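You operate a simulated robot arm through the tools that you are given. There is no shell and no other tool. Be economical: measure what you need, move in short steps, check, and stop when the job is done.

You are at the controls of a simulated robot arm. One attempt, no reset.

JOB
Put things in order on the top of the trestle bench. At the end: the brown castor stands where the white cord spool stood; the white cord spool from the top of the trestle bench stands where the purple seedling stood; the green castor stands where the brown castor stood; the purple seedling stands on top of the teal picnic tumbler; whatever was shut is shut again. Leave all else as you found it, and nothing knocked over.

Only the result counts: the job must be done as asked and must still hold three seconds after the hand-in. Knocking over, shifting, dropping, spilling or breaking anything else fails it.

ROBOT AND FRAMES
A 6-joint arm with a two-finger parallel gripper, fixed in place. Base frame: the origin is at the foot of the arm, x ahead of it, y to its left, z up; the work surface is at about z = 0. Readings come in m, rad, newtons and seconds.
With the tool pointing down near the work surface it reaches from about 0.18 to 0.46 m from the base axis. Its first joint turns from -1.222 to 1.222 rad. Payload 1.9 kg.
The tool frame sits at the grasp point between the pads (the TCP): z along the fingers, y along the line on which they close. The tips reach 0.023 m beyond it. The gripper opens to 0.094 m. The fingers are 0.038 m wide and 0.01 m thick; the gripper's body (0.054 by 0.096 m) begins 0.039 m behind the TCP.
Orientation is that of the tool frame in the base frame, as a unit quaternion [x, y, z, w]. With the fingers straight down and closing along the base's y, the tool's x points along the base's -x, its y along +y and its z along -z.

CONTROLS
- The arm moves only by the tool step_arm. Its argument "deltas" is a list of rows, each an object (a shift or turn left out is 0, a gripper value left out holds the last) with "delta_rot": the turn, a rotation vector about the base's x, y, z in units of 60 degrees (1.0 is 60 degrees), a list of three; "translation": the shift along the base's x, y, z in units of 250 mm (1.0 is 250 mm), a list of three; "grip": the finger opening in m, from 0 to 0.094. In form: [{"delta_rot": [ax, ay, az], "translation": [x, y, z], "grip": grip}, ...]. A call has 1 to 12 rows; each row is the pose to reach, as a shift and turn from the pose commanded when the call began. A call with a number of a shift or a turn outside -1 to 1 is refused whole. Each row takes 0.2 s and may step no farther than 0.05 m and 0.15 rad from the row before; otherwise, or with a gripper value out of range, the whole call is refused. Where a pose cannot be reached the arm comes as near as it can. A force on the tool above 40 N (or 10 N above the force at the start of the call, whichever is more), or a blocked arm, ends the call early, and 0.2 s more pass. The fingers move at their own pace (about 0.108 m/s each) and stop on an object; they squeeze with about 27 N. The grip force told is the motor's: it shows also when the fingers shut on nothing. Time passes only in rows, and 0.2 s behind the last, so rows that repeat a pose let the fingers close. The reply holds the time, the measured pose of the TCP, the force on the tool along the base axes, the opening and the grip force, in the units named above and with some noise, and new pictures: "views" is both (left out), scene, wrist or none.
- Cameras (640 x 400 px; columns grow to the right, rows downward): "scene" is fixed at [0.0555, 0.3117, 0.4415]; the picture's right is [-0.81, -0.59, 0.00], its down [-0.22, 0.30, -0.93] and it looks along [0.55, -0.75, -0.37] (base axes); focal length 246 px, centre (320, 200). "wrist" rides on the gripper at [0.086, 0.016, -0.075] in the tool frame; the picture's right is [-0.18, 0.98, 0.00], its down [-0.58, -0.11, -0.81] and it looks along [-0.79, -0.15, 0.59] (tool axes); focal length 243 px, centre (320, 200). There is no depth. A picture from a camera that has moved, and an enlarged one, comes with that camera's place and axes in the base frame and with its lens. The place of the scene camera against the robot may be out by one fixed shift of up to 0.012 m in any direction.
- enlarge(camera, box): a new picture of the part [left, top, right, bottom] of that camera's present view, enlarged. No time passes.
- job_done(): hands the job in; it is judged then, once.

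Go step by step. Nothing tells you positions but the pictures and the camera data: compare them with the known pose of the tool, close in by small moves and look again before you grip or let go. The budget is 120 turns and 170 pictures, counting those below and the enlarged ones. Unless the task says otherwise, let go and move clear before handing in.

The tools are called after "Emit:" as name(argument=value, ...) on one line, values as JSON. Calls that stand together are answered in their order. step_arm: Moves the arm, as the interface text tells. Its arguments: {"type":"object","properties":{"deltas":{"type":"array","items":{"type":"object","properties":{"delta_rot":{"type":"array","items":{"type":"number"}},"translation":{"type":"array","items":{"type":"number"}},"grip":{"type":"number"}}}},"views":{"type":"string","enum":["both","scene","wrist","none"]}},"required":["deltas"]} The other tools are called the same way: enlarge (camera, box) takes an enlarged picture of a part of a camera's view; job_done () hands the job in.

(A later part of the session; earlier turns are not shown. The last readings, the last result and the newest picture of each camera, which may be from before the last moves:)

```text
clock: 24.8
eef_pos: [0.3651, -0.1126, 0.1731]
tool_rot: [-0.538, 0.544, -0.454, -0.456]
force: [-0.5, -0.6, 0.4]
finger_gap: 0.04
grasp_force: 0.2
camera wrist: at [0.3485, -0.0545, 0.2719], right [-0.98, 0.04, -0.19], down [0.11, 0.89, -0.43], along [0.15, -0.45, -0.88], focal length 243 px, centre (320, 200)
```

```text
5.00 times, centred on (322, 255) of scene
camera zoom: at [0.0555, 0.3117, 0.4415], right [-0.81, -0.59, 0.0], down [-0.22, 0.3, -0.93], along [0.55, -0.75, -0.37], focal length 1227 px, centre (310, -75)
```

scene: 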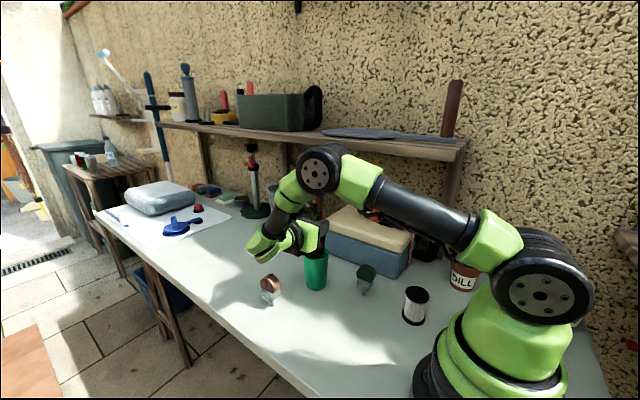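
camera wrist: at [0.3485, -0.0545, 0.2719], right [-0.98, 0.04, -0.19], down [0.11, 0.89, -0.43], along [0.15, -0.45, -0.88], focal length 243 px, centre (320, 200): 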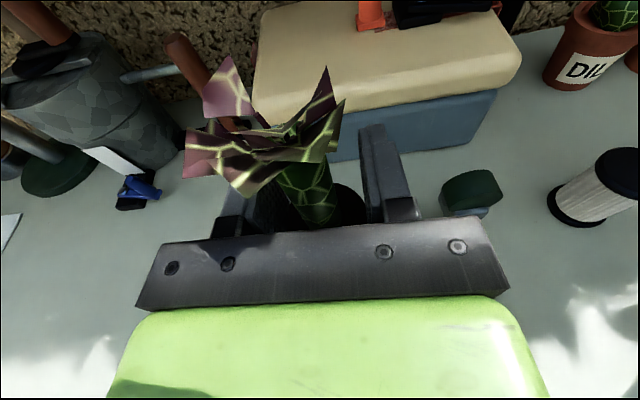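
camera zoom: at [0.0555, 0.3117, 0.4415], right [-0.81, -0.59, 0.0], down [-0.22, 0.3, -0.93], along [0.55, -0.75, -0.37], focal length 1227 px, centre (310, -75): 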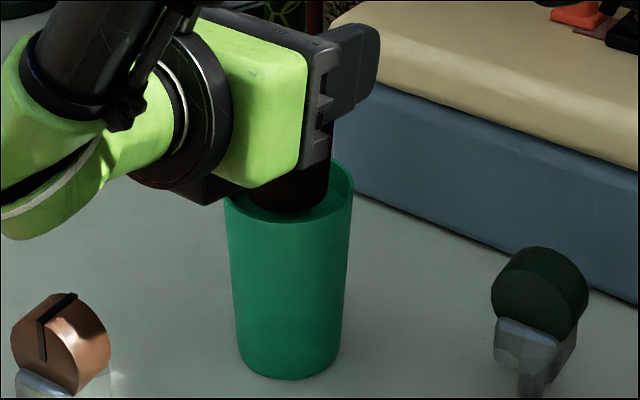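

Upright and in place again. I raise 2 mm more and back out in small steps.

Emit:
step_arm(deltas=[{"translation": [0, 0, 0.008]}, {"translation": [0.006, 0.0, 0.008]}, {"translation": [0.006, 0.02, 0.008]}, {"translation": [0.006, 0.04, 0.008]}], views="wrist")

Emit:
enlarge(camera="scene", box=[290, 215, 354, 295])

```text
clock: 25.8
eef_pos: [0.3665, -0.1015, 0.1777]
tool_rot: [-0.539, 0.543, -0.455, -0.454]
force: [-0.4, 0.3, 0.4]
finger_gap: 0.0399
grasp_force: 0.1
camera wrist: at [0.3501, -0.0434, 0.2749], right [-0.98, 0.04, -0.19], down [0.11, 0.89, -0.43], along [0.15, -0.45, -0.88], focal length 243 px, centre (320, 200)
```

wrist: 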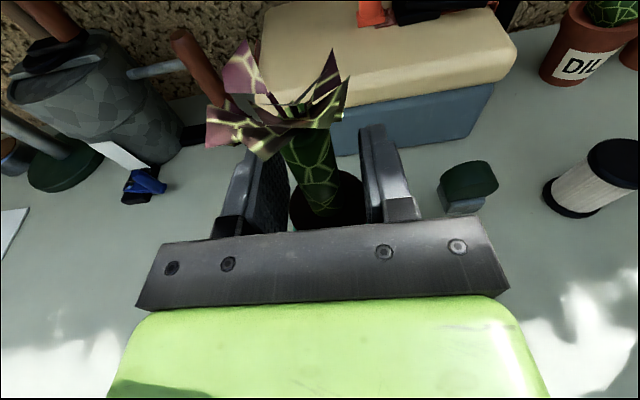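

```text
5.00 times, centred on (322, 255) of scene
camera zoom: at [0.0555, 0.3117, 0.4415], right [-0.81, -0.59, 0.0], down [-0.22, 0.3, -0.93], along [0.55, -0.75, -0.37], focal length 1227 px, centre (310, -75)
```

zoom: 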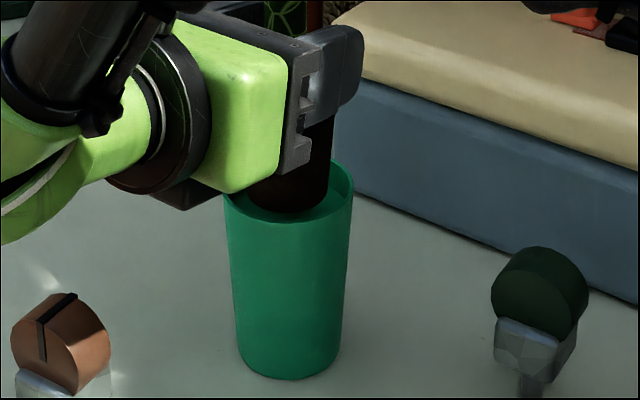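

The stack stays put now while the gripper retreats. Continuing outwards.

Emit:
step_arm(deltas=[{"translation": [0.0, 0.04, 0]}, {"translation": [0.0, 0.09, 0]}, {"translation": [0.0, 0.16, 0]}, {"translation": [0.0, 0.24, 0.0]}, {"translation": [0.0, 0.34, 0.0]}])

Emit:
enlarge(camera="scene", box=[280, 200, 360, 300])

Emit:
enlarge(camera="wrist", box=[180, 20, 440, 200])

```text
clock: 27.0
eef_pos: [0.3674, -0.0152, 0.1752]
tool_rot: [-0.54, 0.544, -0.454, -0.454]
force: [-0.2, 0.3, -0.2]
finger_gap: 0.04
grasp_force: 0.1
camera wrist: at [0.3512, 0.0432, 0.2726], right [-0.98, 0.04, -0.19], down [0.11, 0.89, -0.43], along [0.15, -0.45, -0.88], focal length 243 px, centre (320, 200)
```

scene: 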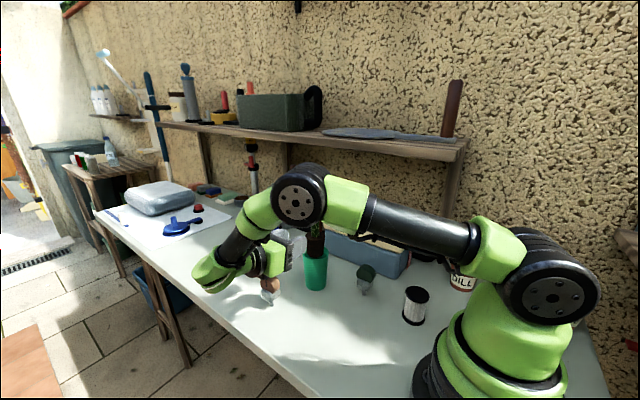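
wrist: 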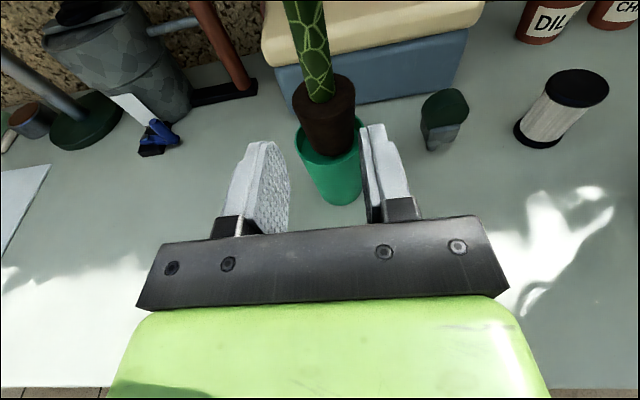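

```text
4.00 times, centred on (320, 250) of scene
camera zoom: at [0.0555, 0.3117, 0.4415], right [-0.81, -0.59, 0.0], down [-0.22, 0.3, -0.93], along [0.55, -0.75, -0.37], focal length 982 px, centre (320, 0)
```

zoom: 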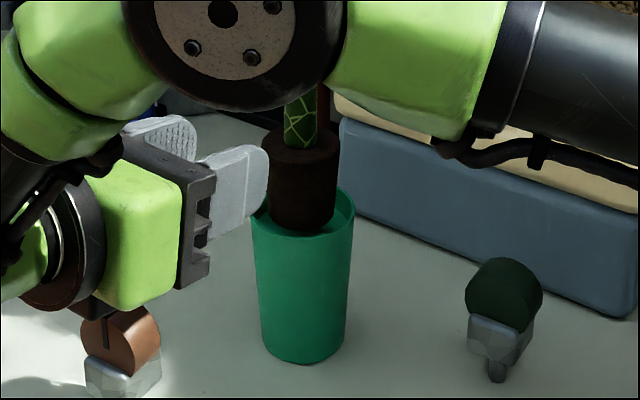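

```text
2.22 times, centred on (310, 110) of wrist
camera zoom: at [0.3512, 0.0432, 0.2726], right [-0.98, 0.04, -0.19], down [0.11, 0.89, -0.43], along [0.15, -0.45, -0.88], focal length 539 px, centre (342, 400)
```

zoom: 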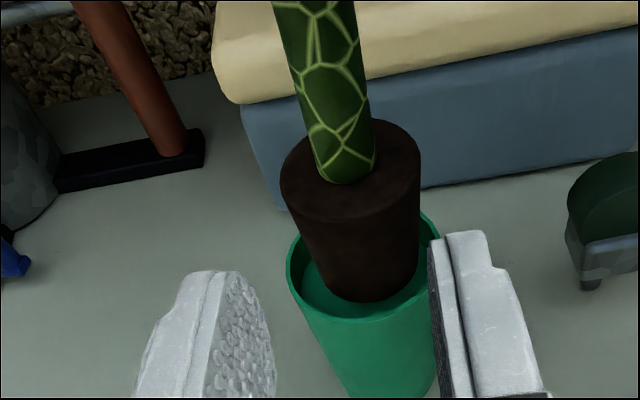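

The seedling stands upright in the tumbler. I now rise, back off and return the tool to vertical.

Emit:
step_arm(deltas=[{"translation": [0, 0.06, 0.12]}, {"translation": [0, 0.12, 0.24]}, {"translation": [-0.03, 0.18, 0.36]}, {"translation": [-0.08, 0.24, 0.48]}, {"translation": [-0.16, 0.3, 0.56]}, {"translation": [-0.26, 0.3, 0.56]}, {"translation": [-0.38, 0.3, 0.56]}], views="none")

Emit:
step_arm(deltas=[{"delta_rot": [0.125, 0, 0]}, {"delta_rot": [0.25, 0, 0]}, {"delta_rot": [0.375, 0, 0]}, {"delta_rot": [0.5, 0, 0]}, {"delta_rot": [0.625, 0, 0]}, {"delta_rot": [0.75, 0, 0]}, {"delta_rot": [0.875, 0, 0]}, {"delta_rot": [1.0, 0, 0]}])

Emit:
enlarge(camera="scene", box=[250, 190, 440, 310])

```text
clock: 28.6
eef_pos: [0.2708, 0.0618, 0.3194]
tool_rot: [-0.539, 0.544, -0.455, -0.455]
force: [-0.5, 0.1, -0.3]
finger_gap: 0.04
grasp_force: 0.1
```

```text
clock: 30.4
eef_pos: [0.2702, 0.0573, 0.3178]
tool_rot: [-0.694, 0.699, -0.121, -0.123]
force: [0.0, 0.2, 0.4]
finger_gap: 0.0399
grasp_force: 0.1
camera wrist: at [0.2547, 0.0017, 0.4166], right [-0.98, 0.18, -0.06], down [0.11, 0.82, 0.56], along [0.15, 0.54, -0.83], focal length 243 px, centre (320, 200)
```

scene: 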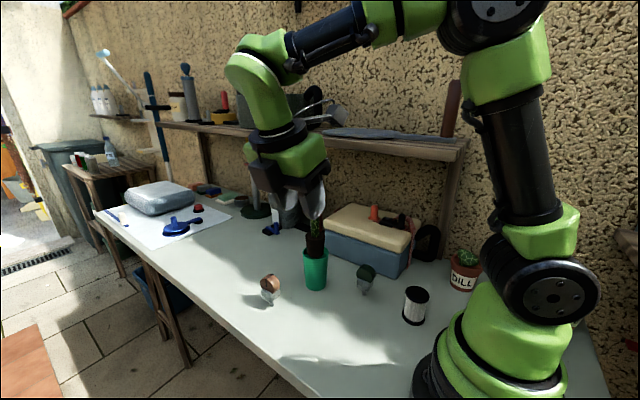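
wrist: 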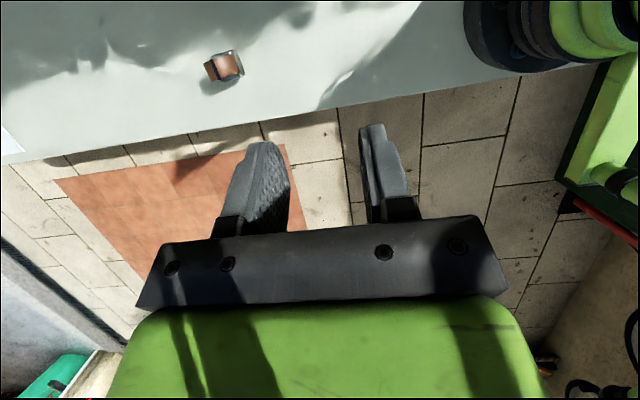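

```text
3.33 times, centred on (345, 250) of scene
camera zoom: at [0.0555, 0.3118, 0.4415], right [-0.81, -0.59, 0.0], down [-0.22, 0.3, -0.93], along [0.55, -0.75, -0.37], focal length 818 px, centre (237, 33)
```

zoom: 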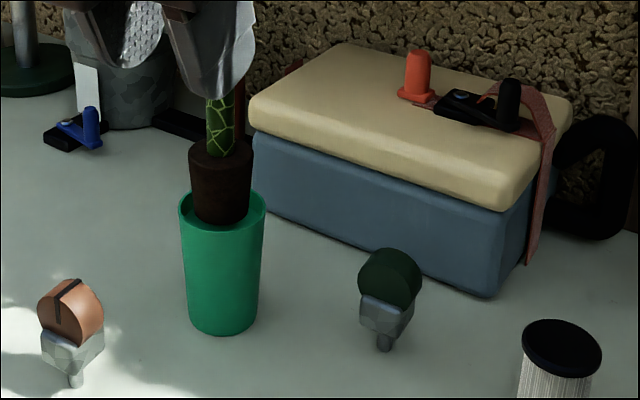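

Everything still stands. I finish the un-tilt and move above the spool at about (0.1305, -0.153).

Emit:
step_arm(deltas=[{"delta_rot": [0.11, 0, 0]}, {"delta_rot": [0.22, 0, 0]}, {"delta_rot": [0.333, 0, 0]}, {"delta_rot": [0.333, 0, 0]}], views="none")

Emit:
step_arm(deltas=[{"translation": [-0.07, -0.105, -0.0], "grip": 0.08}, {"translation": [-0.14, -0.21, -0.03]}, {"translation": [-0.21, -0.315, -0.06]}, {"translation": [-0.28, -0.42, -0.09]}, {"translation": [-0.35, -0.525, -0.12]}, {"translation": [-0.42, -0.63, -0.16]}, {"translation": [-0.49, -0.735, -0.2]}, {"translation": [-0.56, -0.84, -0.24]}])

```text
clock: 31.4
eef_pos: [0.2711, 0.0576, 0.3166]
tool_rot: [-0.705, 0.709, 0.001, -0.001]
force: [-0.2, 0.8, 0.1]
finger_gap: 0.0402
grasp_force: 0.1
```

```text
clock: 33.0
eef_pos: [0.1618, -0.1044, 0.2757]
tool_rot: [0.708, -0.706, 0.001, -0.005]
force: [2.8, 40.6, 15.8]
finger_gap: 0.0801
grasp_force: 0.0
stopped in row 7: the force on the tool passed its limit (the readings are from after the stop); the commanded pose is now the measured one
camera wrist: at [0.146, -0.191, 0.3489], right [-0.98, 0.18, -0.01], down [0.1, 0.58, 0.81], along [0.15, 0.8, -0.58], focal length 243 px, centre (320, 200)
```

scene: 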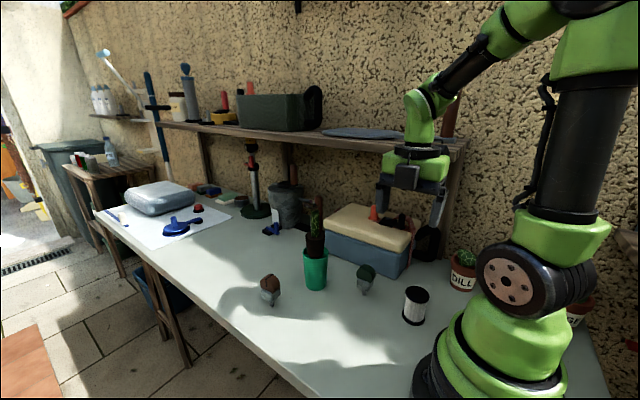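
wrist: 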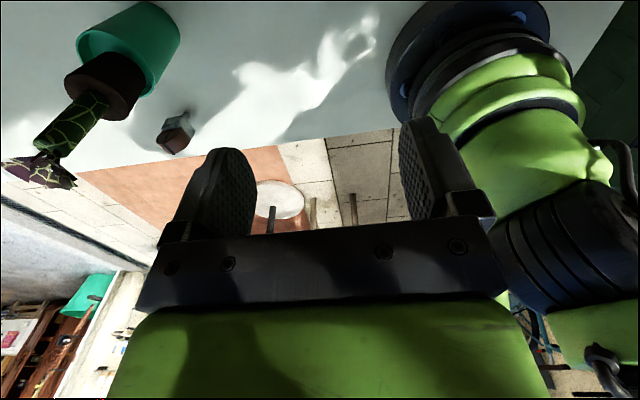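

The tool or camera touched something, likely the wall shelf. I back off and inspect.

Emit:
step_arm(deltas=[{"translation": [0.03, 0.08, 0.0]}, {"translation": [0.1, 0.2, 0.0]}, {"translation": [0.2, 0.36, 0.0]}])

Emit:
enlarge(camera="scene", box=[140, 60, 480, 280])

```text
clock: 33.8
eef_pos: [0.2102, -0.0148, 0.2766]
tool_rot: [0.708, -0.706, 0.001, -0.004]
force: [0.4, 0.0, 0.4]
finger_gap: 0.0801
grasp_force: 0.0
camera wrist: at [0.1937, -0.1011, 0.3497], right [-0.98, 0.18, -0.01], down [0.1, 0.58, 0.81], along [0.15, 0.8, -0.59], focal length 243 px, centre (320, 200)
```

scene: 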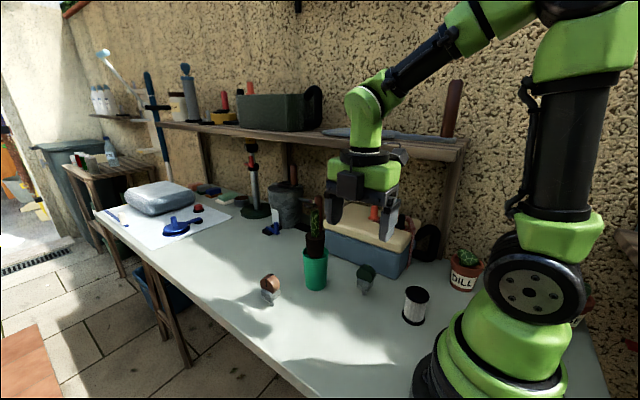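
wrist: 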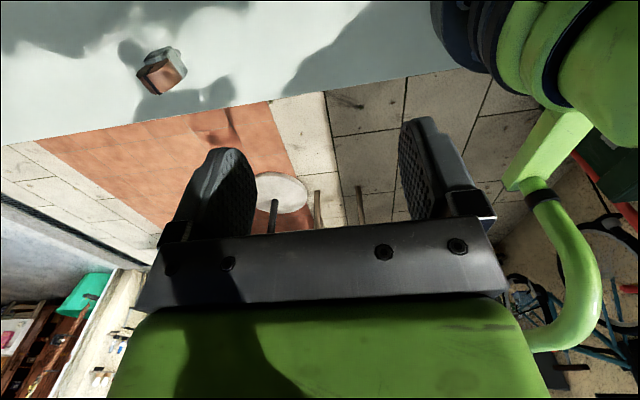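

```text
1.82 times, centred on (310, 170) of scene
camera zoom: at [0.0555, 0.3117, 0.4415], right [-0.81, -0.59, 0.0], down [-0.22, 0.3, -0.93], along [0.55, -0.75, -0.37], focal length 446 px, centre (338, 254)
```

zoom: 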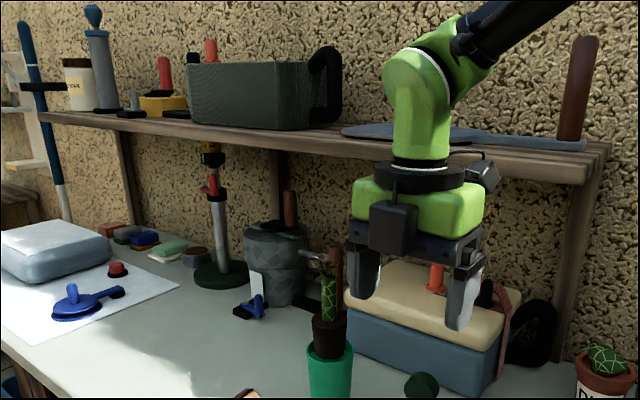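

The shelf and its items look unchanged; only the wrist camera met the shelf edge. I'll instead descend at the free seedling spot, yaw so the fingers straddle a diagonal slide path, and approach the spool low, under the shelf.

Emit:
step_arm(deltas=[{"delta_rot": [0, 0, -0.12], "translation": [0.0, -0.02, -0.1]}, {"delta_rot": [0, 0, -0.24], "translation": [0.01, -0.04, -0.24]}, {"delta_rot": [0, 0, -0.36], "translation": [0.02, -0.06, -0.38]}, {"delta_rot": [0, 0, -0.48], "translation": [0.02, -0.06, -0.52]}, {"delta_rot": [0, 0, -0.567], "translation": [0.02, -0.06, -0.66]}, {"delta_rot": [0, 0, -0.567], "translation": [0.02, -0.06, -0.8]}, {"delta_rot": [0, 0, -0.567], "translation": [0.02, -0.06, -0.9]}])

Emit:
enlarge(camera="scene", box=[300, 220, 480, 340])

```text
clock: 35.4
eef_pos: [0.2171, -0.0284, 0.049]
tool_rot: [-0.47, 0.883, -0.002, 0.006]
force: [-0.9, 0.7, -0.2]
finger_gap: 0.08
grasp_force: 0.0
camera wrist: at [0.1547, -0.0915, 0.1228], right [-0.71, 0.7, -0.01], down [0.41, 0.42, 0.81], along [0.57, 0.58, -0.59], focal length 243 px, centre (320, 200)
```

scene: 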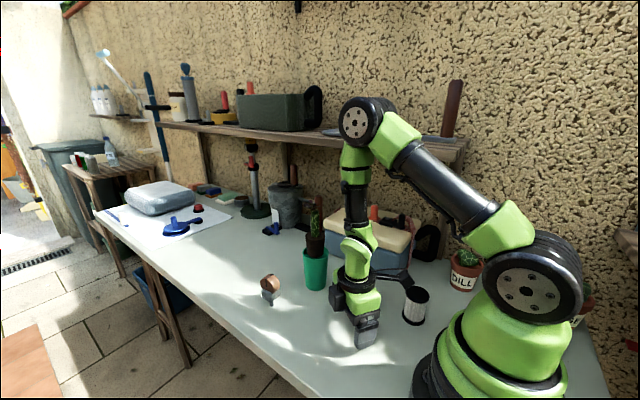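
wrist: 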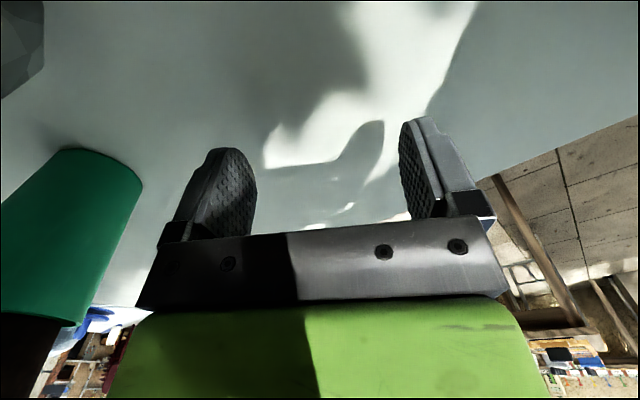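

```text
3.33 times, centred on (390, 280) of scene
camera zoom: at [0.0555, 0.3117, 0.4415], right [-0.81, -0.59, 0.0], down [-0.22, 0.3, -0.93], along [0.55, -0.75, -0.37], focal length 818 px, centre (87, -67)
```

zoom: 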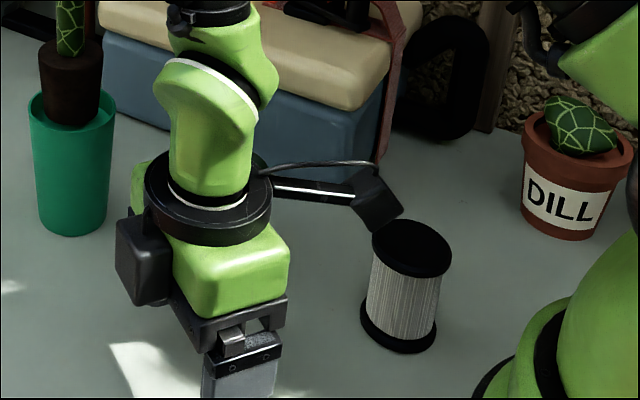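

The fingers are at spool height and the line to it is clear. I slide half the distance along the diagonal and check elbow and shelf clearance.

Emit:
step_arm(deltas=[{"translation": [-0.085, -0.124, 0]}, {"translation": [-0.17, -0.248, 0]}])

Emit:
enlarge(camera="scene", box=[300, 200, 480, 340])

```text
clock: 36.0
eef_pos: [0.1729, -0.0893, 0.0506]
tool_rot: [-0.471, 0.882, -0.002, 0.004]
force: [0.4, 0.3, 0.2]
finger_gap: 0.0802
grasp_force: 0.0
camera wrist: at [0.1109, -0.153, 0.1249], right [-0.71, 0.7, -0.01], down [0.41, 0.42, 0.81], along [0.57, 0.58, -0.59], focal length 243 px, centre (320, 200)
```

scene: 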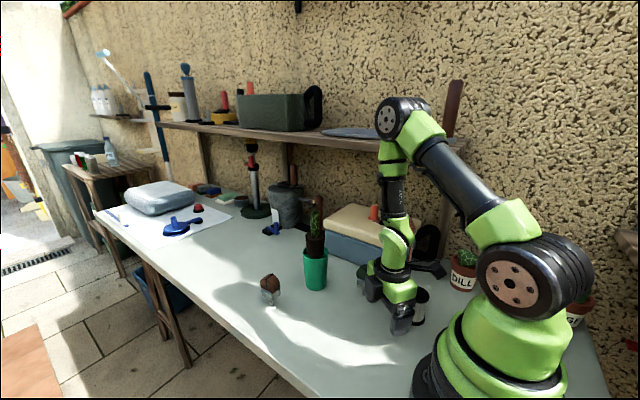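
wrist: 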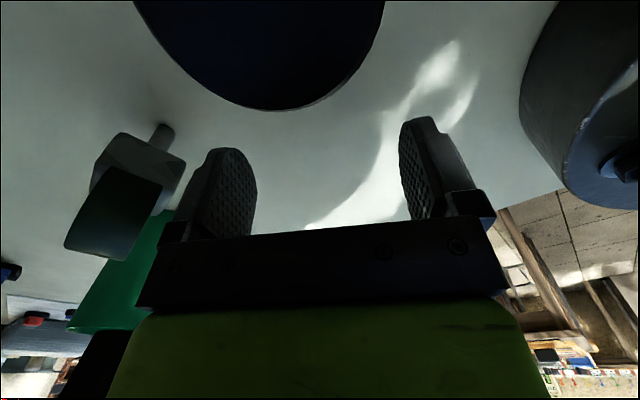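

```text
2.86 times, centred on (390, 270) of scene
camera zoom: at [0.0555, 0.3118, 0.4415], right [-0.81, -0.59, 0.0], down [-0.22, 0.3, -0.93], along [0.55, -0.75, -0.37], focal length 701 px, centre (120, 0)
```

zoom: 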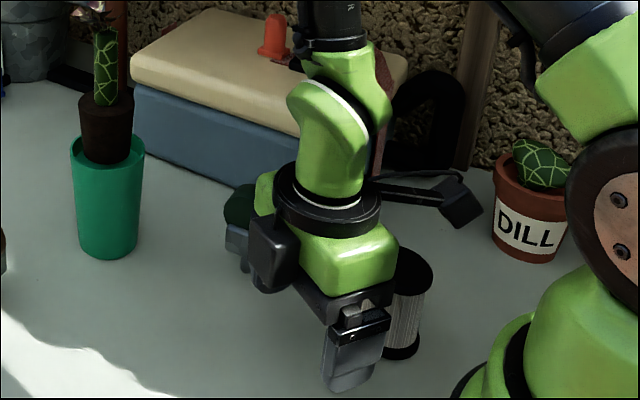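

The wrist camera puts the spool's centre at about (0.130, -0.152), as expected. I slide the rest of the way.

Emit:
step_arm(deltas=[{"translation": [-0.06, -0.085, 0]}, {"translation": [-0.12, -0.17, 0]}, {"translation": [-0.171, -0.241, 0]}, {"translation": [-0.171, -0.241, 0]}])

Emit:
enlarge(camera="scene", box=[340, 80, 500, 340])

```text
clock: 37.0
eef_pos: [0.1329, -0.1508, 0.0497]
tool_rot: [-0.471, 0.882, -0.002, 0.003]
force: [-0.3, 0.0, -0.7]
finger_gap: 0.0798
grasp_force: 0.0
camera wrist: at [0.0701, -0.2144, 0.1237], right [-0.71, 0.7, -0.01], down [0.41, 0.42, 0.81], along [0.57, 0.58, -0.59], focal length 243 px, centre (320, 200)
```

scene: 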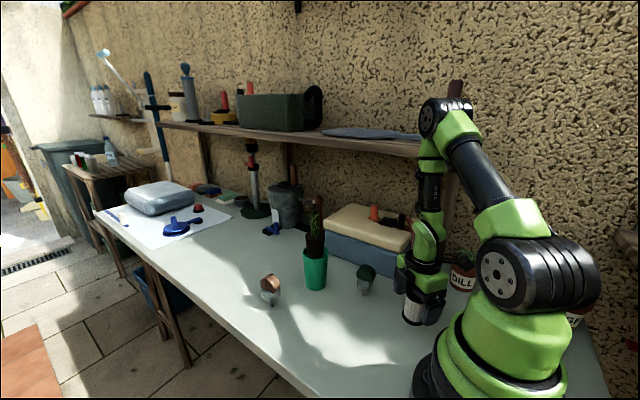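
wrist: 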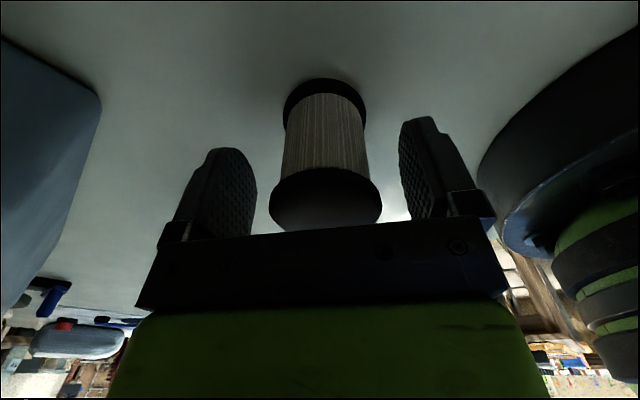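

```text
1.54 times, centred on (420, 210) of scene
camera zoom: at [0.0555, 0.3117, 0.4415], right [-0.81, -0.59, 0.0], down [-0.22, 0.3, -0.93], along [0.55, -0.75, -0.37], focal length 378 px, centre (166, 185)
```

zoom: 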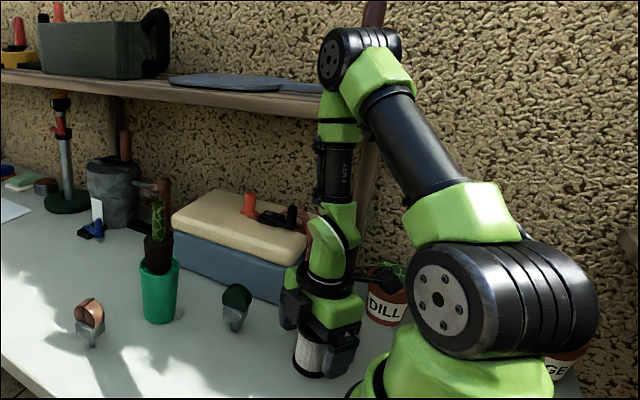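

The spool is centred between the fingers. Closing.

Emit:
step_arm(deltas=[{"translation": [0, 0, 0], "grip": 0.06}, {"translation": [0, 0, 0], "grip": 0.04}, {"translation": [0, 0, 0], "grip": 0.03}, {"translation": [0, 0, 0], "grip": 0.03}], views="wrist")

```text
clock: 38.0
eef_pos: [0.1322, -0.1516, 0.0498]
tool_rot: [-0.471, 0.882, -0.003, 0.004]
force: [-1.5, -0.8, 5.8]
finger_gap: 0.0468
grasp_force: 27.5
camera wrist: at [0.0702, -0.2141, 0.1237], right [-0.71, 0.7, -0.01], down [0.41, 0.42, 0.81], along [0.57, 0.58, -0.59], focal length 243 px, centre (320, 200)
```

wrist: 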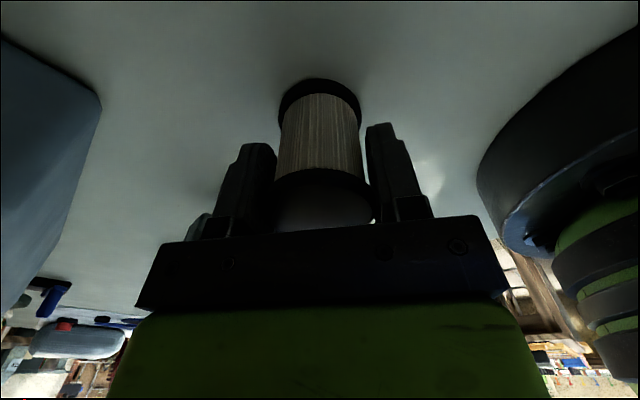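

Gripped (47 mm). I lift 20 mm and carry it back along the diagonal to the seedling place.

Emit:
step_arm(deltas=[{"translation": [0, 0, 0.04]}, {"translation": [0, 0, 0.08]}, {"translation": [0.08, 0.115, 0.08]}, {"translation": [0.16, 0.23, 0.08]}, {"translation": [0.24, 0.345, 0.08]}, {"translation": [0.324, 0.464, 0.08]}, {"translation": [0.324, 0.464, 0.08]}])

Emit:
enlarge(camera="scene", box=[320, 240, 440, 350])

```text
clock: 39.5
eef_pos: [0.214, -0.0363, 0.0726]
tool_rot: [-0.471, 0.882, -0.001, 0.004]
force: [-0.6, 0.0, 0.2]
finger_gap: 0.0468
grasp_force: 26.8
camera wrist: at [0.1514, -0.099, 0.1456], right [-0.71, 0.7, -0.01], down [0.41, 0.42, 0.81], along [0.57, 0.58, -0.59], focal length 243 px, centre (320, 200)
```

scene: 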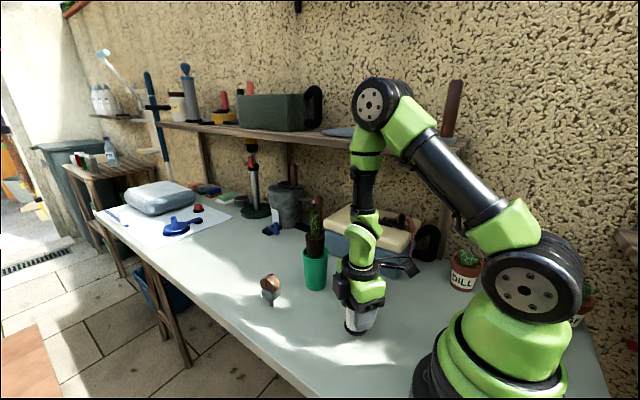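
wrist: 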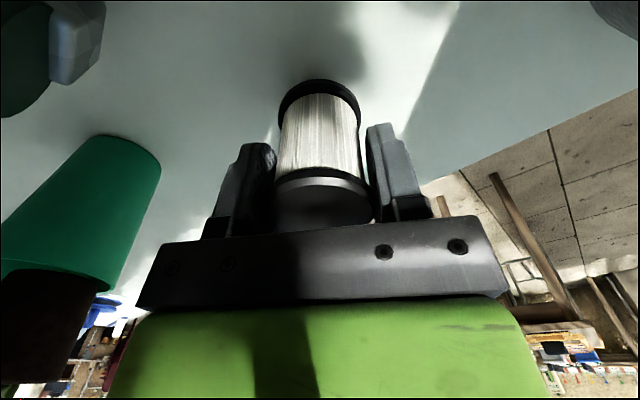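

```text
3.64 times, centred on (380, 295) of scene
camera zoom: at [0.0555, 0.3118, 0.4415], right [-0.81, -0.59, 0.0], down [-0.22, 0.3, -0.93], along [0.55, -0.75, -0.37], focal length 893 px, centre (102, -146)
```

zoom: 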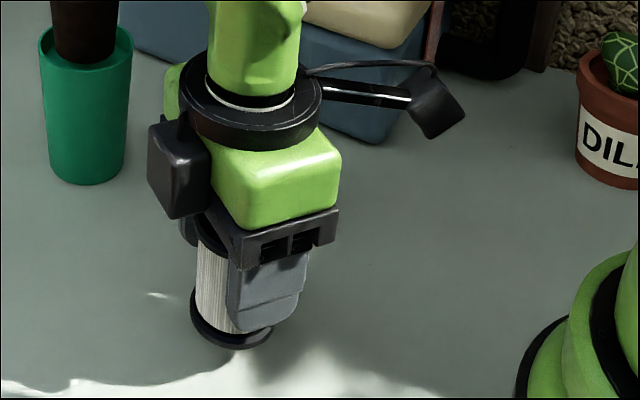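

At the seedling spot. Lowering to the surface.

Emit:
step_arm(deltas=[{"translation": [0, 0, -0.04]}, {"translation": [0, 0, -0.07]}, {"translation": [0, 0, -0.077]}, {"translation": [0, 0, -0.077]}], views="none")

```text
clock: 40.5
eef_pos: [0.212, -0.0365, 0.0504]
tool_rot: [-0.471, 0.882, -0.001, 0.005]
force: [0.7, -0.5, -1.0]
finger_gap: 0.0469
grasp_force: 26.8
```

Emit:
step_arm(deltas=[{"translation": [0, 0, -0.003]}, {"translation": [0, 0, -0.003], "grip": 0.05}, {"translation": [0, 0, -0.003], "grip": 0.06}, {"translation": [0, 0, -0.003], "grip": 0.07}, {"translation": [0, 0, -0.003], "grip": 0.07}], views="wrist")

Emit:
step_arm(deltas=[{"translation": [0, 0, 0.06]}, {"translation": [0, 0, 0.2]}, {"translation": [0, 0, 0.4]}, {"translation": [0, 0.0, 0.6]}, {"translation": [0.1, 0.05, 0.75]}])

Emit:
enlarge(camera="scene", box=[240, 200, 440, 350])

```text
clock: 41.8
eef_pos: [0.2136, -0.0351, 0.0494]
tool_rot: [-0.471, 0.882, -0.002, 0.004]
force: [0.4, 0.1, 0.5]
finger_gap: 0.0698
grasp_force: 0.1
camera wrist: at [0.1512, -0.099, 0.124], right [-0.71, 0.7, -0.01], down [0.41, 0.42, 0.81], along [0.57, 0.58, -0.59], focal length 243 px, centre (320, 200)
```

wrist: 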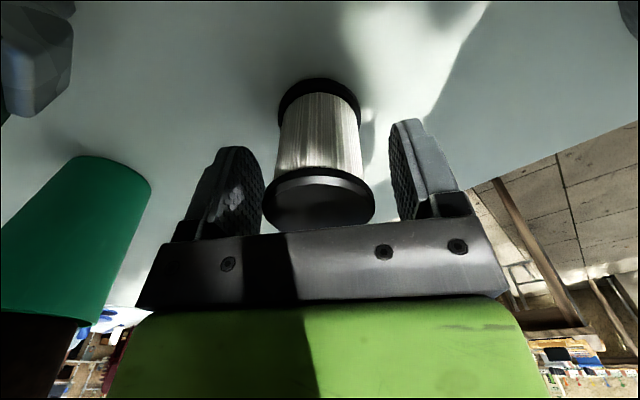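

```text
clock: 43.0
eef_pos: [0.24, -0.0224, 0.2346]
tool_rot: [-0.471, 0.882, -0.002, 0.005]
force: [0.2, 0.4, 0.4]
finger_gap: 0.0701
grasp_force: 0.0
camera wrist: at [0.1778, -0.0861, 0.3083], right [-0.72, 0.7, -0.01], down [0.41, 0.42, 0.81], along [0.57, 0.58, -0.59], focal length 243 px, centre (320, 200)
```

scene: 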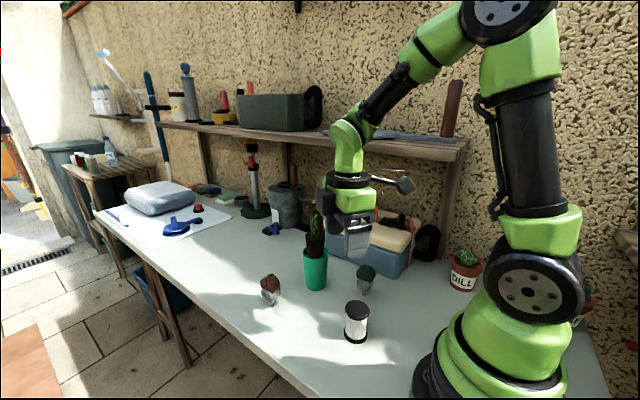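
wrist: 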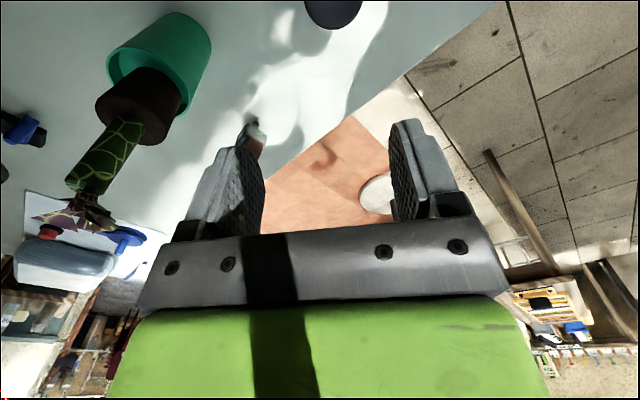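

```text
2.67 times, centred on (340, 275) of scene
camera zoom: at [0.0555, 0.3117, 0.4415], right [-0.81, -0.59, 0.0], down [-0.22, 0.3, -0.93], along [0.55, -0.75, -0.37], focal length 654 px, centre (267, 0)
```

zoom: 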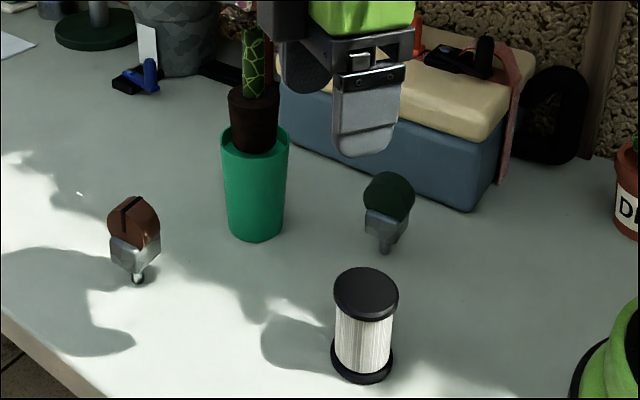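

The spool now stands at the seedling place. Next is the brown castor, so I take close-ups of its shape and orientation.

Emit:
enlarge(camera="scene", box=[250, 262, 300, 312])

Emit:
enlarge(camera="scene", box=[345, 255, 390, 300])

Emit:
step_arm(deltas=[{"delta_rot": [0, 0, -0.14], "translation": [0.06, 0.04, 0.05]}, {"delta_rot": [0, 0, -0.28], "translation": [0.12, 0.08, 0.1]}, {"delta_rot": [0, 0, -0.42], "translation": [0.18, 0.12, 0.15]}, {"delta_rot": [0, 0, -0.56], "translation": [0.24, 0.12, 0.2]}, {"delta_rot": [0, 0, -0.7], "translation": [0.3, 0.12, 0.2]}, {"delta_rot": [0, 0, -0.84], "translation": [0.36, 0.12, 0.2]}, {"delta_rot": [0, 0, -0.94], "translation": [0.4, 0.12, 0.2]}])

```text
8.00 times, centred on (275, 287) of scene
camera zoom: at [0.0555, 0.3117, 0.4415], right [-0.81, -0.59, 0.0], down [-0.22, 0.3, -0.93], along [0.55, -0.75, -0.37], focal length 1964 px, centre (680, -496)
```

zoom: 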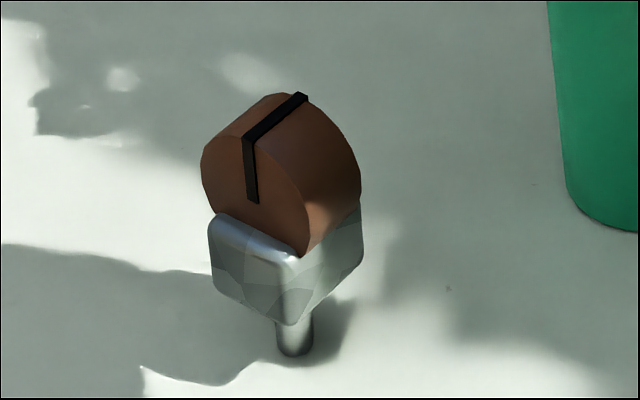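

```text
8.89 times, centred on (368, 278) of scene
camera zoom: at [0.0555, 0.3117, 0.4415], right [-0.81, -0.59, 0.0], down [-0.22, 0.3, -0.93], along [0.55, -0.75, -0.37], focal length 2182 px, centre (-102, -489)
```

zoom: 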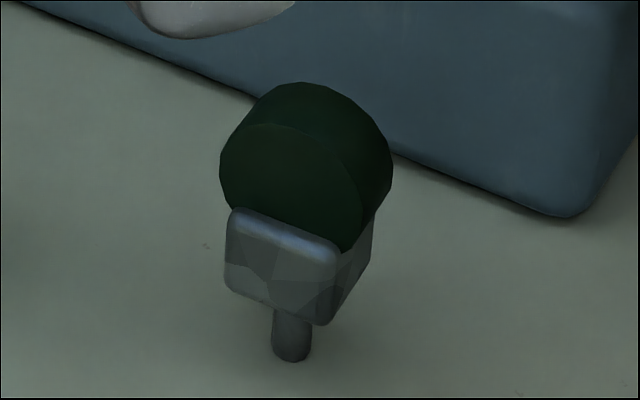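

```text
clock: 44.5
eef_pos: [0.3378, 0.0051, 0.2864]
tool_rot: [0.003, 1.0, -0.003, 0.003]
force: [-0.3, 0.9, 0.3]
finger_gap: 0.07
grasp_force: 0.1
camera wrist: at [0.2507, 0.0221, 0.3606], right [0.19, 0.98, -0.01], down [0.58, -0.11, 0.81], along [0.79, -0.16, -0.59], focal length 243 px, centre (320, 200)
```

scene: 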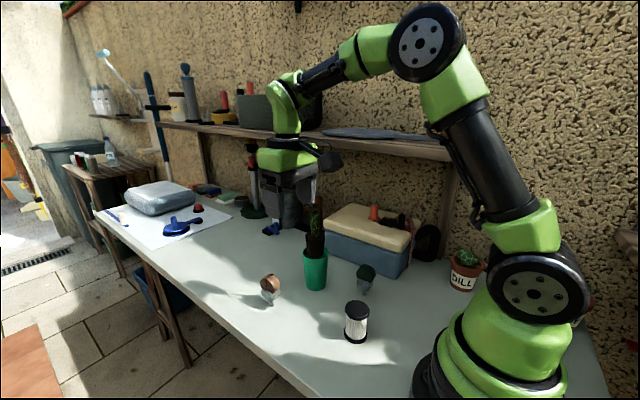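
wrist: 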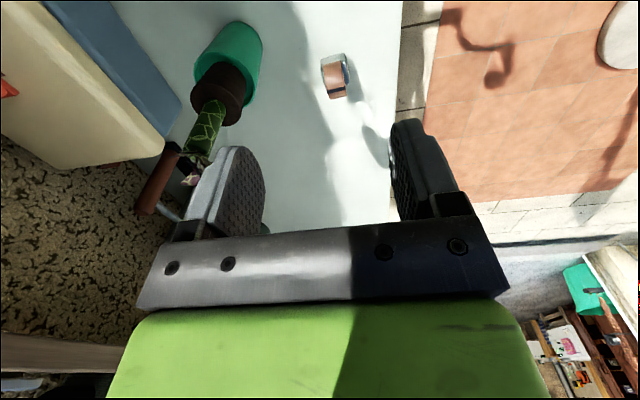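

The castor's flat faces point along y, so closing along y at yaw 0 suits. I'll refine its position from the wrist view.

Emit:
enlarge(camera="wrist", box=[290, 30, 390, 110])

```text
5.00 times, centred on (340, 70) of wrist
camera zoom: at [0.2507, 0.0221, 0.3606], right [0.19, 0.98, -0.01], down [0.58, -0.11, 0.81], along [0.79, -0.16, -0.59], focal length 1213 px, centre (220, 850)
```

zoom: 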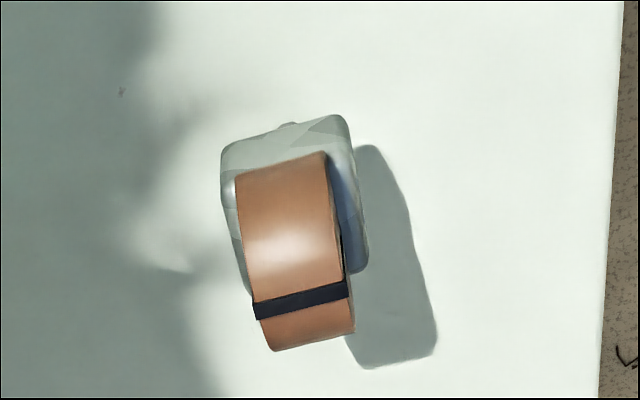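

Brown castor at about (0.408, 0.009), aligned with the axes. I move above it with the tips just over its top.

Emit:
step_arm(deltas=[{"translation": [0.1, 0.008, -0.1], "grip": 0.06}, {"translation": [0.2, 0.012, -0.22]}, {"translation": [0.282, 0.015, -0.36]}, {"translation": [0.282, 0.015, -0.5]}, {"translation": [0.282, 0.015, -0.64]}, {"translation": [0.282, 0.015, -0.68]}])

Emit:
enlarge(camera="scene", box=[230, 220, 320, 320])

```text
clock: 46.0
eef_pos: [0.4067, 0.0104, 0.1192]
tool_rot: [0.001, 1.0, -0.004, 0.003]
force: [0.8, -0.6, -1.0]
finger_gap: 0.06
grasp_force: 0.0
camera wrist: at [0.3201, 0.0281, 0.193], right [0.19, 0.98, -0.01], down [0.58, -0.11, 0.81], along [0.8, -0.16, -0.59], focal length 243 px, centre (320, 200)
```

scene: 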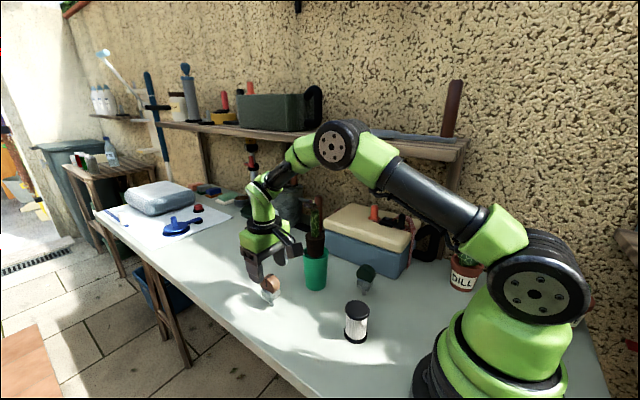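
wrist: 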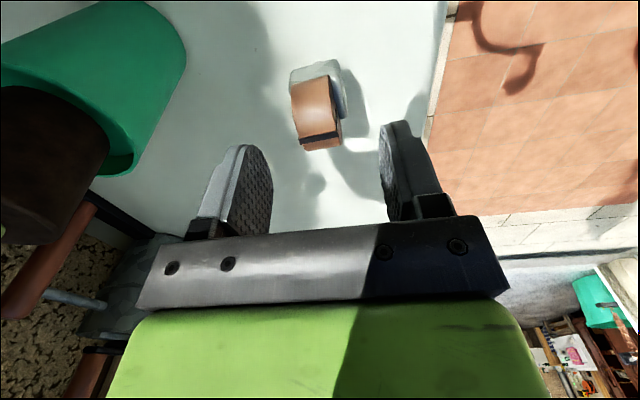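

```text
4.00 times, centred on (275, 270) of scene
camera zoom: at [0.0555, 0.3117, 0.4415], right [-0.81, -0.59, 0.0], down [-0.22, 0.3, -0.93], along [0.55, -0.75, -0.37], focal length 982 px, centre (500, -80)
```

zoom: 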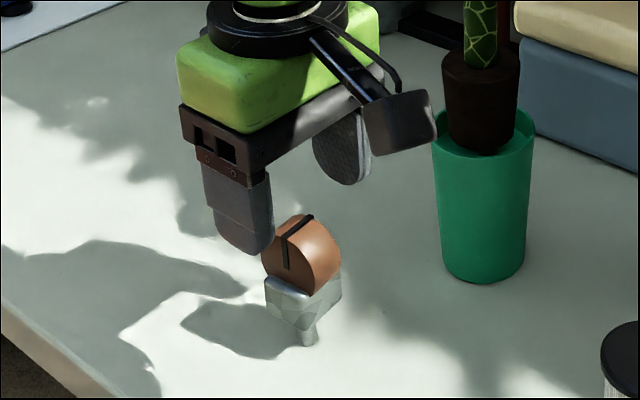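

Alignment looks good (1–2 mm off in y). I descend to grip height.

Emit:
step_arm(deltas=[{"translation": [0.002, -0.006, -0.1]}, {"translation": [0.002, -0.006, -0.2]}, {"translation": [0.002, -0.006, -0.27]}, {"translation": [0.002, -0.006, -0.27]}])

Emit:
enlarge(camera="scene", box=[230, 230, 320, 320])

```text
clock: 47.0
eef_pos: [0.409, 0.0069, 0.0495]
tool_rot: [0.003, 1.0, -0.003, 0.003]
force: [-0.2, 0.6, -0.2]
finger_gap: 0.0599
grasp_force: 0.1
camera wrist: at [0.322, 0.0239, 0.1232], right [0.19, 0.98, -0.01], down [0.58, -0.11, 0.81], along [0.8, -0.15, -0.59], focal length 243 px, centre (320, 200)
```

scene: 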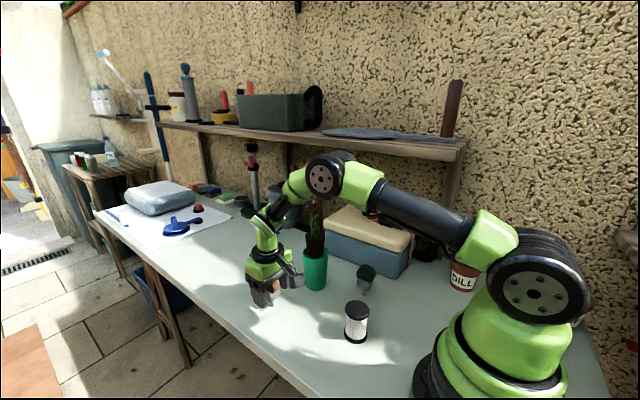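
wrist: 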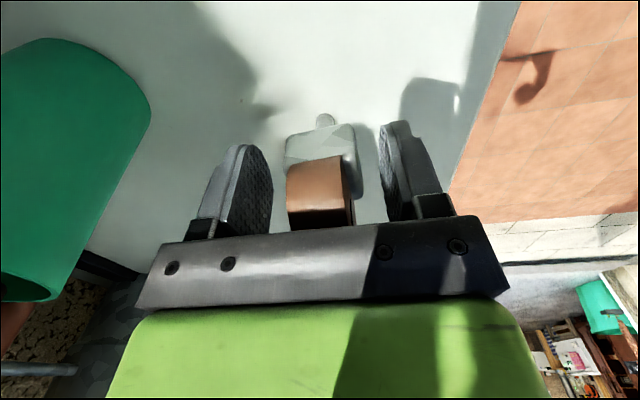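

```text
4.44 times, centred on (275, 275) of scene
camera zoom: at [0.0555, 0.3117, 0.4415], right [-0.81, -0.59, 0.0], down [-0.22, 0.3, -0.93], along [0.55, -0.75, -0.37], focal length 1091 px, centre (520, -133)
```

zoom: 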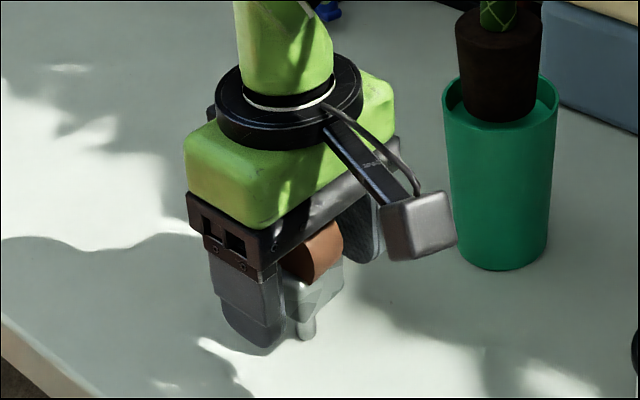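

Centred. Closing slowly on the castor.

Emit:
step_arm(deltas=[{"translation": [0, 0, 0], "grip": 0.048}, {"translation": [0, 0, 0], "grip": 0.04}, {"translation": [0, 0, 0], "grip": 0.034}, {"translation": [0, 0, 0], "grip": 0.028}, {"translation": [0, 0, 0], "grip": 0.015}, {"translation": [0, 0, 0], "grip": 0.015}])

Emit:
enlarge(camera="wrist", box=[220, 90, 420, 240])

```text
clock: 48.4
eef_pos: [0.4093, 0.0071, 0.05]
tool_rot: [0.002, 1.0, -0.002, 0.003]
force: [0.0, -0.9, 0.6]
finger_gap: 0.0333
grasp_force: 27.2
camera wrist: at [0.3219, 0.0239, 0.1234], right [0.19, 0.98, -0.01], down [0.58, -0.11, 0.81], along [0.8, -0.15, -0.59], focal length 243 px, centre (320, 200)
```

scene: 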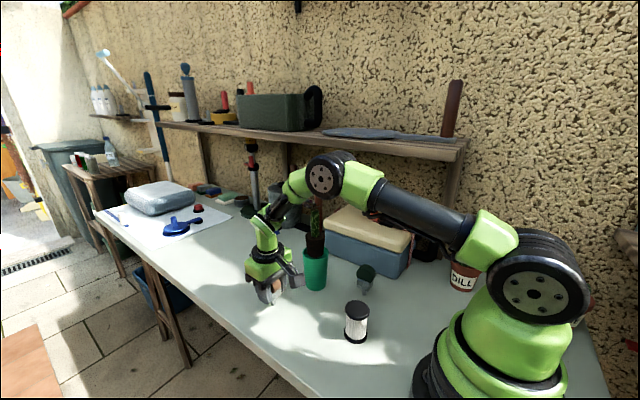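
wrist: 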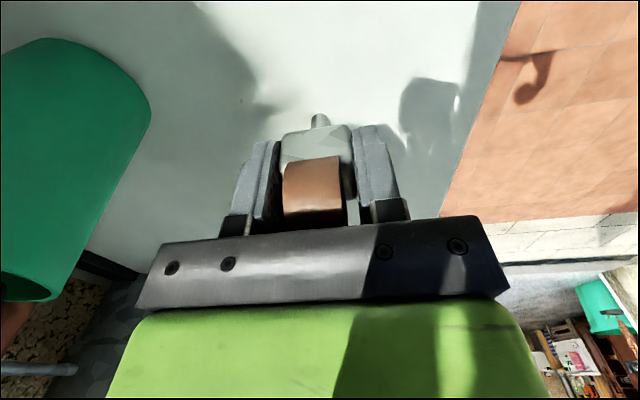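

```text
2.67 times, centred on (320, 165) of wrist
camera zoom: at [0.3219, 0.0239, 0.1234], right [0.19, 0.98, -0.01], down [0.58, -0.11, 0.81], along [0.8, -0.15, -0.59], focal length 647 px, centre (320, 293)
```

zoom: 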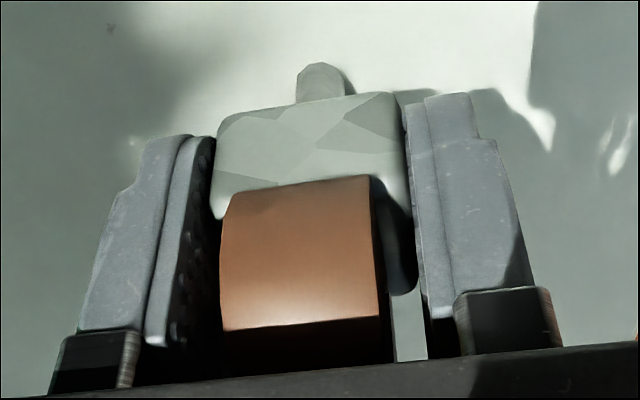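

Firm grip on the housing (33 mm). Brown castor place recorded as (0.410, 0.008). I lift, retreat in x and yaw to the earlier 56° pose.

Emit:
step_arm(deltas=[{"translation": [0, 0, 0.1]}, {"translation": [0, 0, 0.25]}, {"translation": [0, 0, 0.4]}, {"translation": [0, 0, 0.55]}, {"translation": [-0.1, 0, 0.6]}, {"translation": [-0.25, 0.0, 0.6]}, {"translation": [-0.4, 0.0, 0.6]}, {"translation": [-0.52, 0.0, 0.6]}], views="wrist")

Emit:
step_arm(deltas=[{"delta_rot": [0, 0, 0.134]}, {"delta_rot": [0, 0, 0.268]}, {"delta_rot": [0, 0, 0.402], "translation": [-0.05, -0.05, 0]}, {"delta_rot": [0, 0, 0.536], "translation": [-0.12, -0.12, 0]}, {"delta_rot": [0, 0, 0.67], "translation": [-0.2, -0.2, 0]}, {"delta_rot": [0, 0, 0.804], "translation": [-0.28, -0.3, 0]}, {"delta_rot": [0, 0, 0.933], "translation": [-0.36, -0.4, 0]}])

```text
clock: 50.1
eef_pos: [0.2783, 0.0088, 0.1994]
tool_rot: [0.001, 1.0, -0.003, 0.004]
force: [-0.5, -0.1, -1.3]
finger_gap: 0.0334
grasp_force: 26.9
camera wrist: at [0.1908, 0.0249, 0.2731], right [0.19, 0.98, -0.01], down [0.58, -0.11, 0.81], along [0.8, -0.15, -0.59], focal length 243 px, centre (320, 200)
```

wrist: 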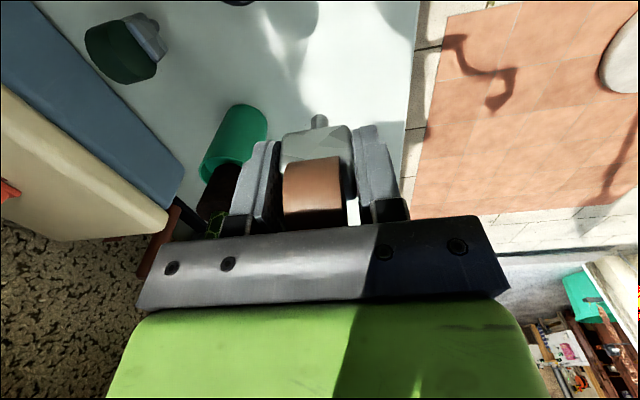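

```text
clock: 51.8
eef_pos: [0.1885, -0.0896, 0.2009]
tool_rot: [-0.468, 0.884, -0.002, 0.003]
force: [-1.0, -0.3, -0.4]
finger_gap: 0.0338
grasp_force: 27.4
camera wrist: at [0.1254, -0.1531, 0.2747], right [-0.71, 0.7, -0.01], down [0.41, 0.42, 0.81], along [0.57, 0.57, -0.59], focal length 243 px, centre (320, 200)
```

scene: 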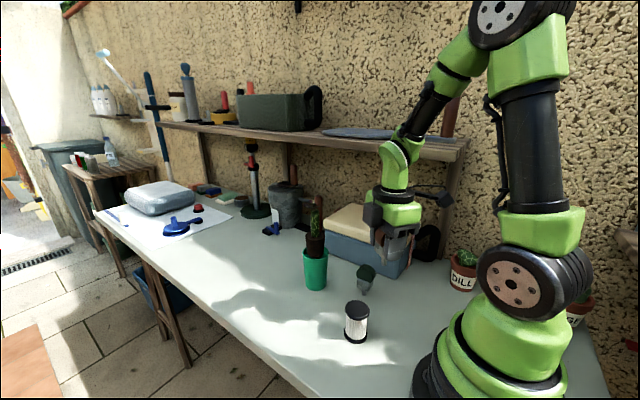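
wrist: 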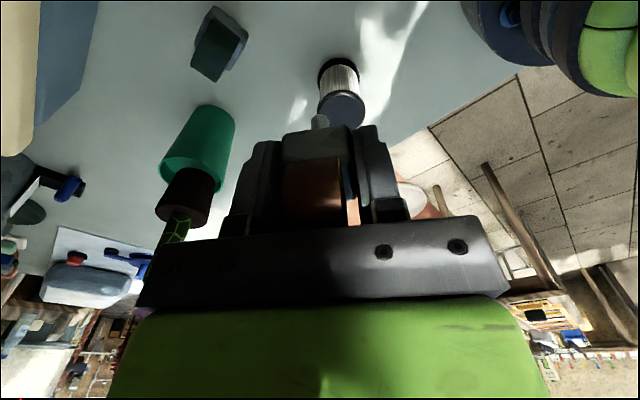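

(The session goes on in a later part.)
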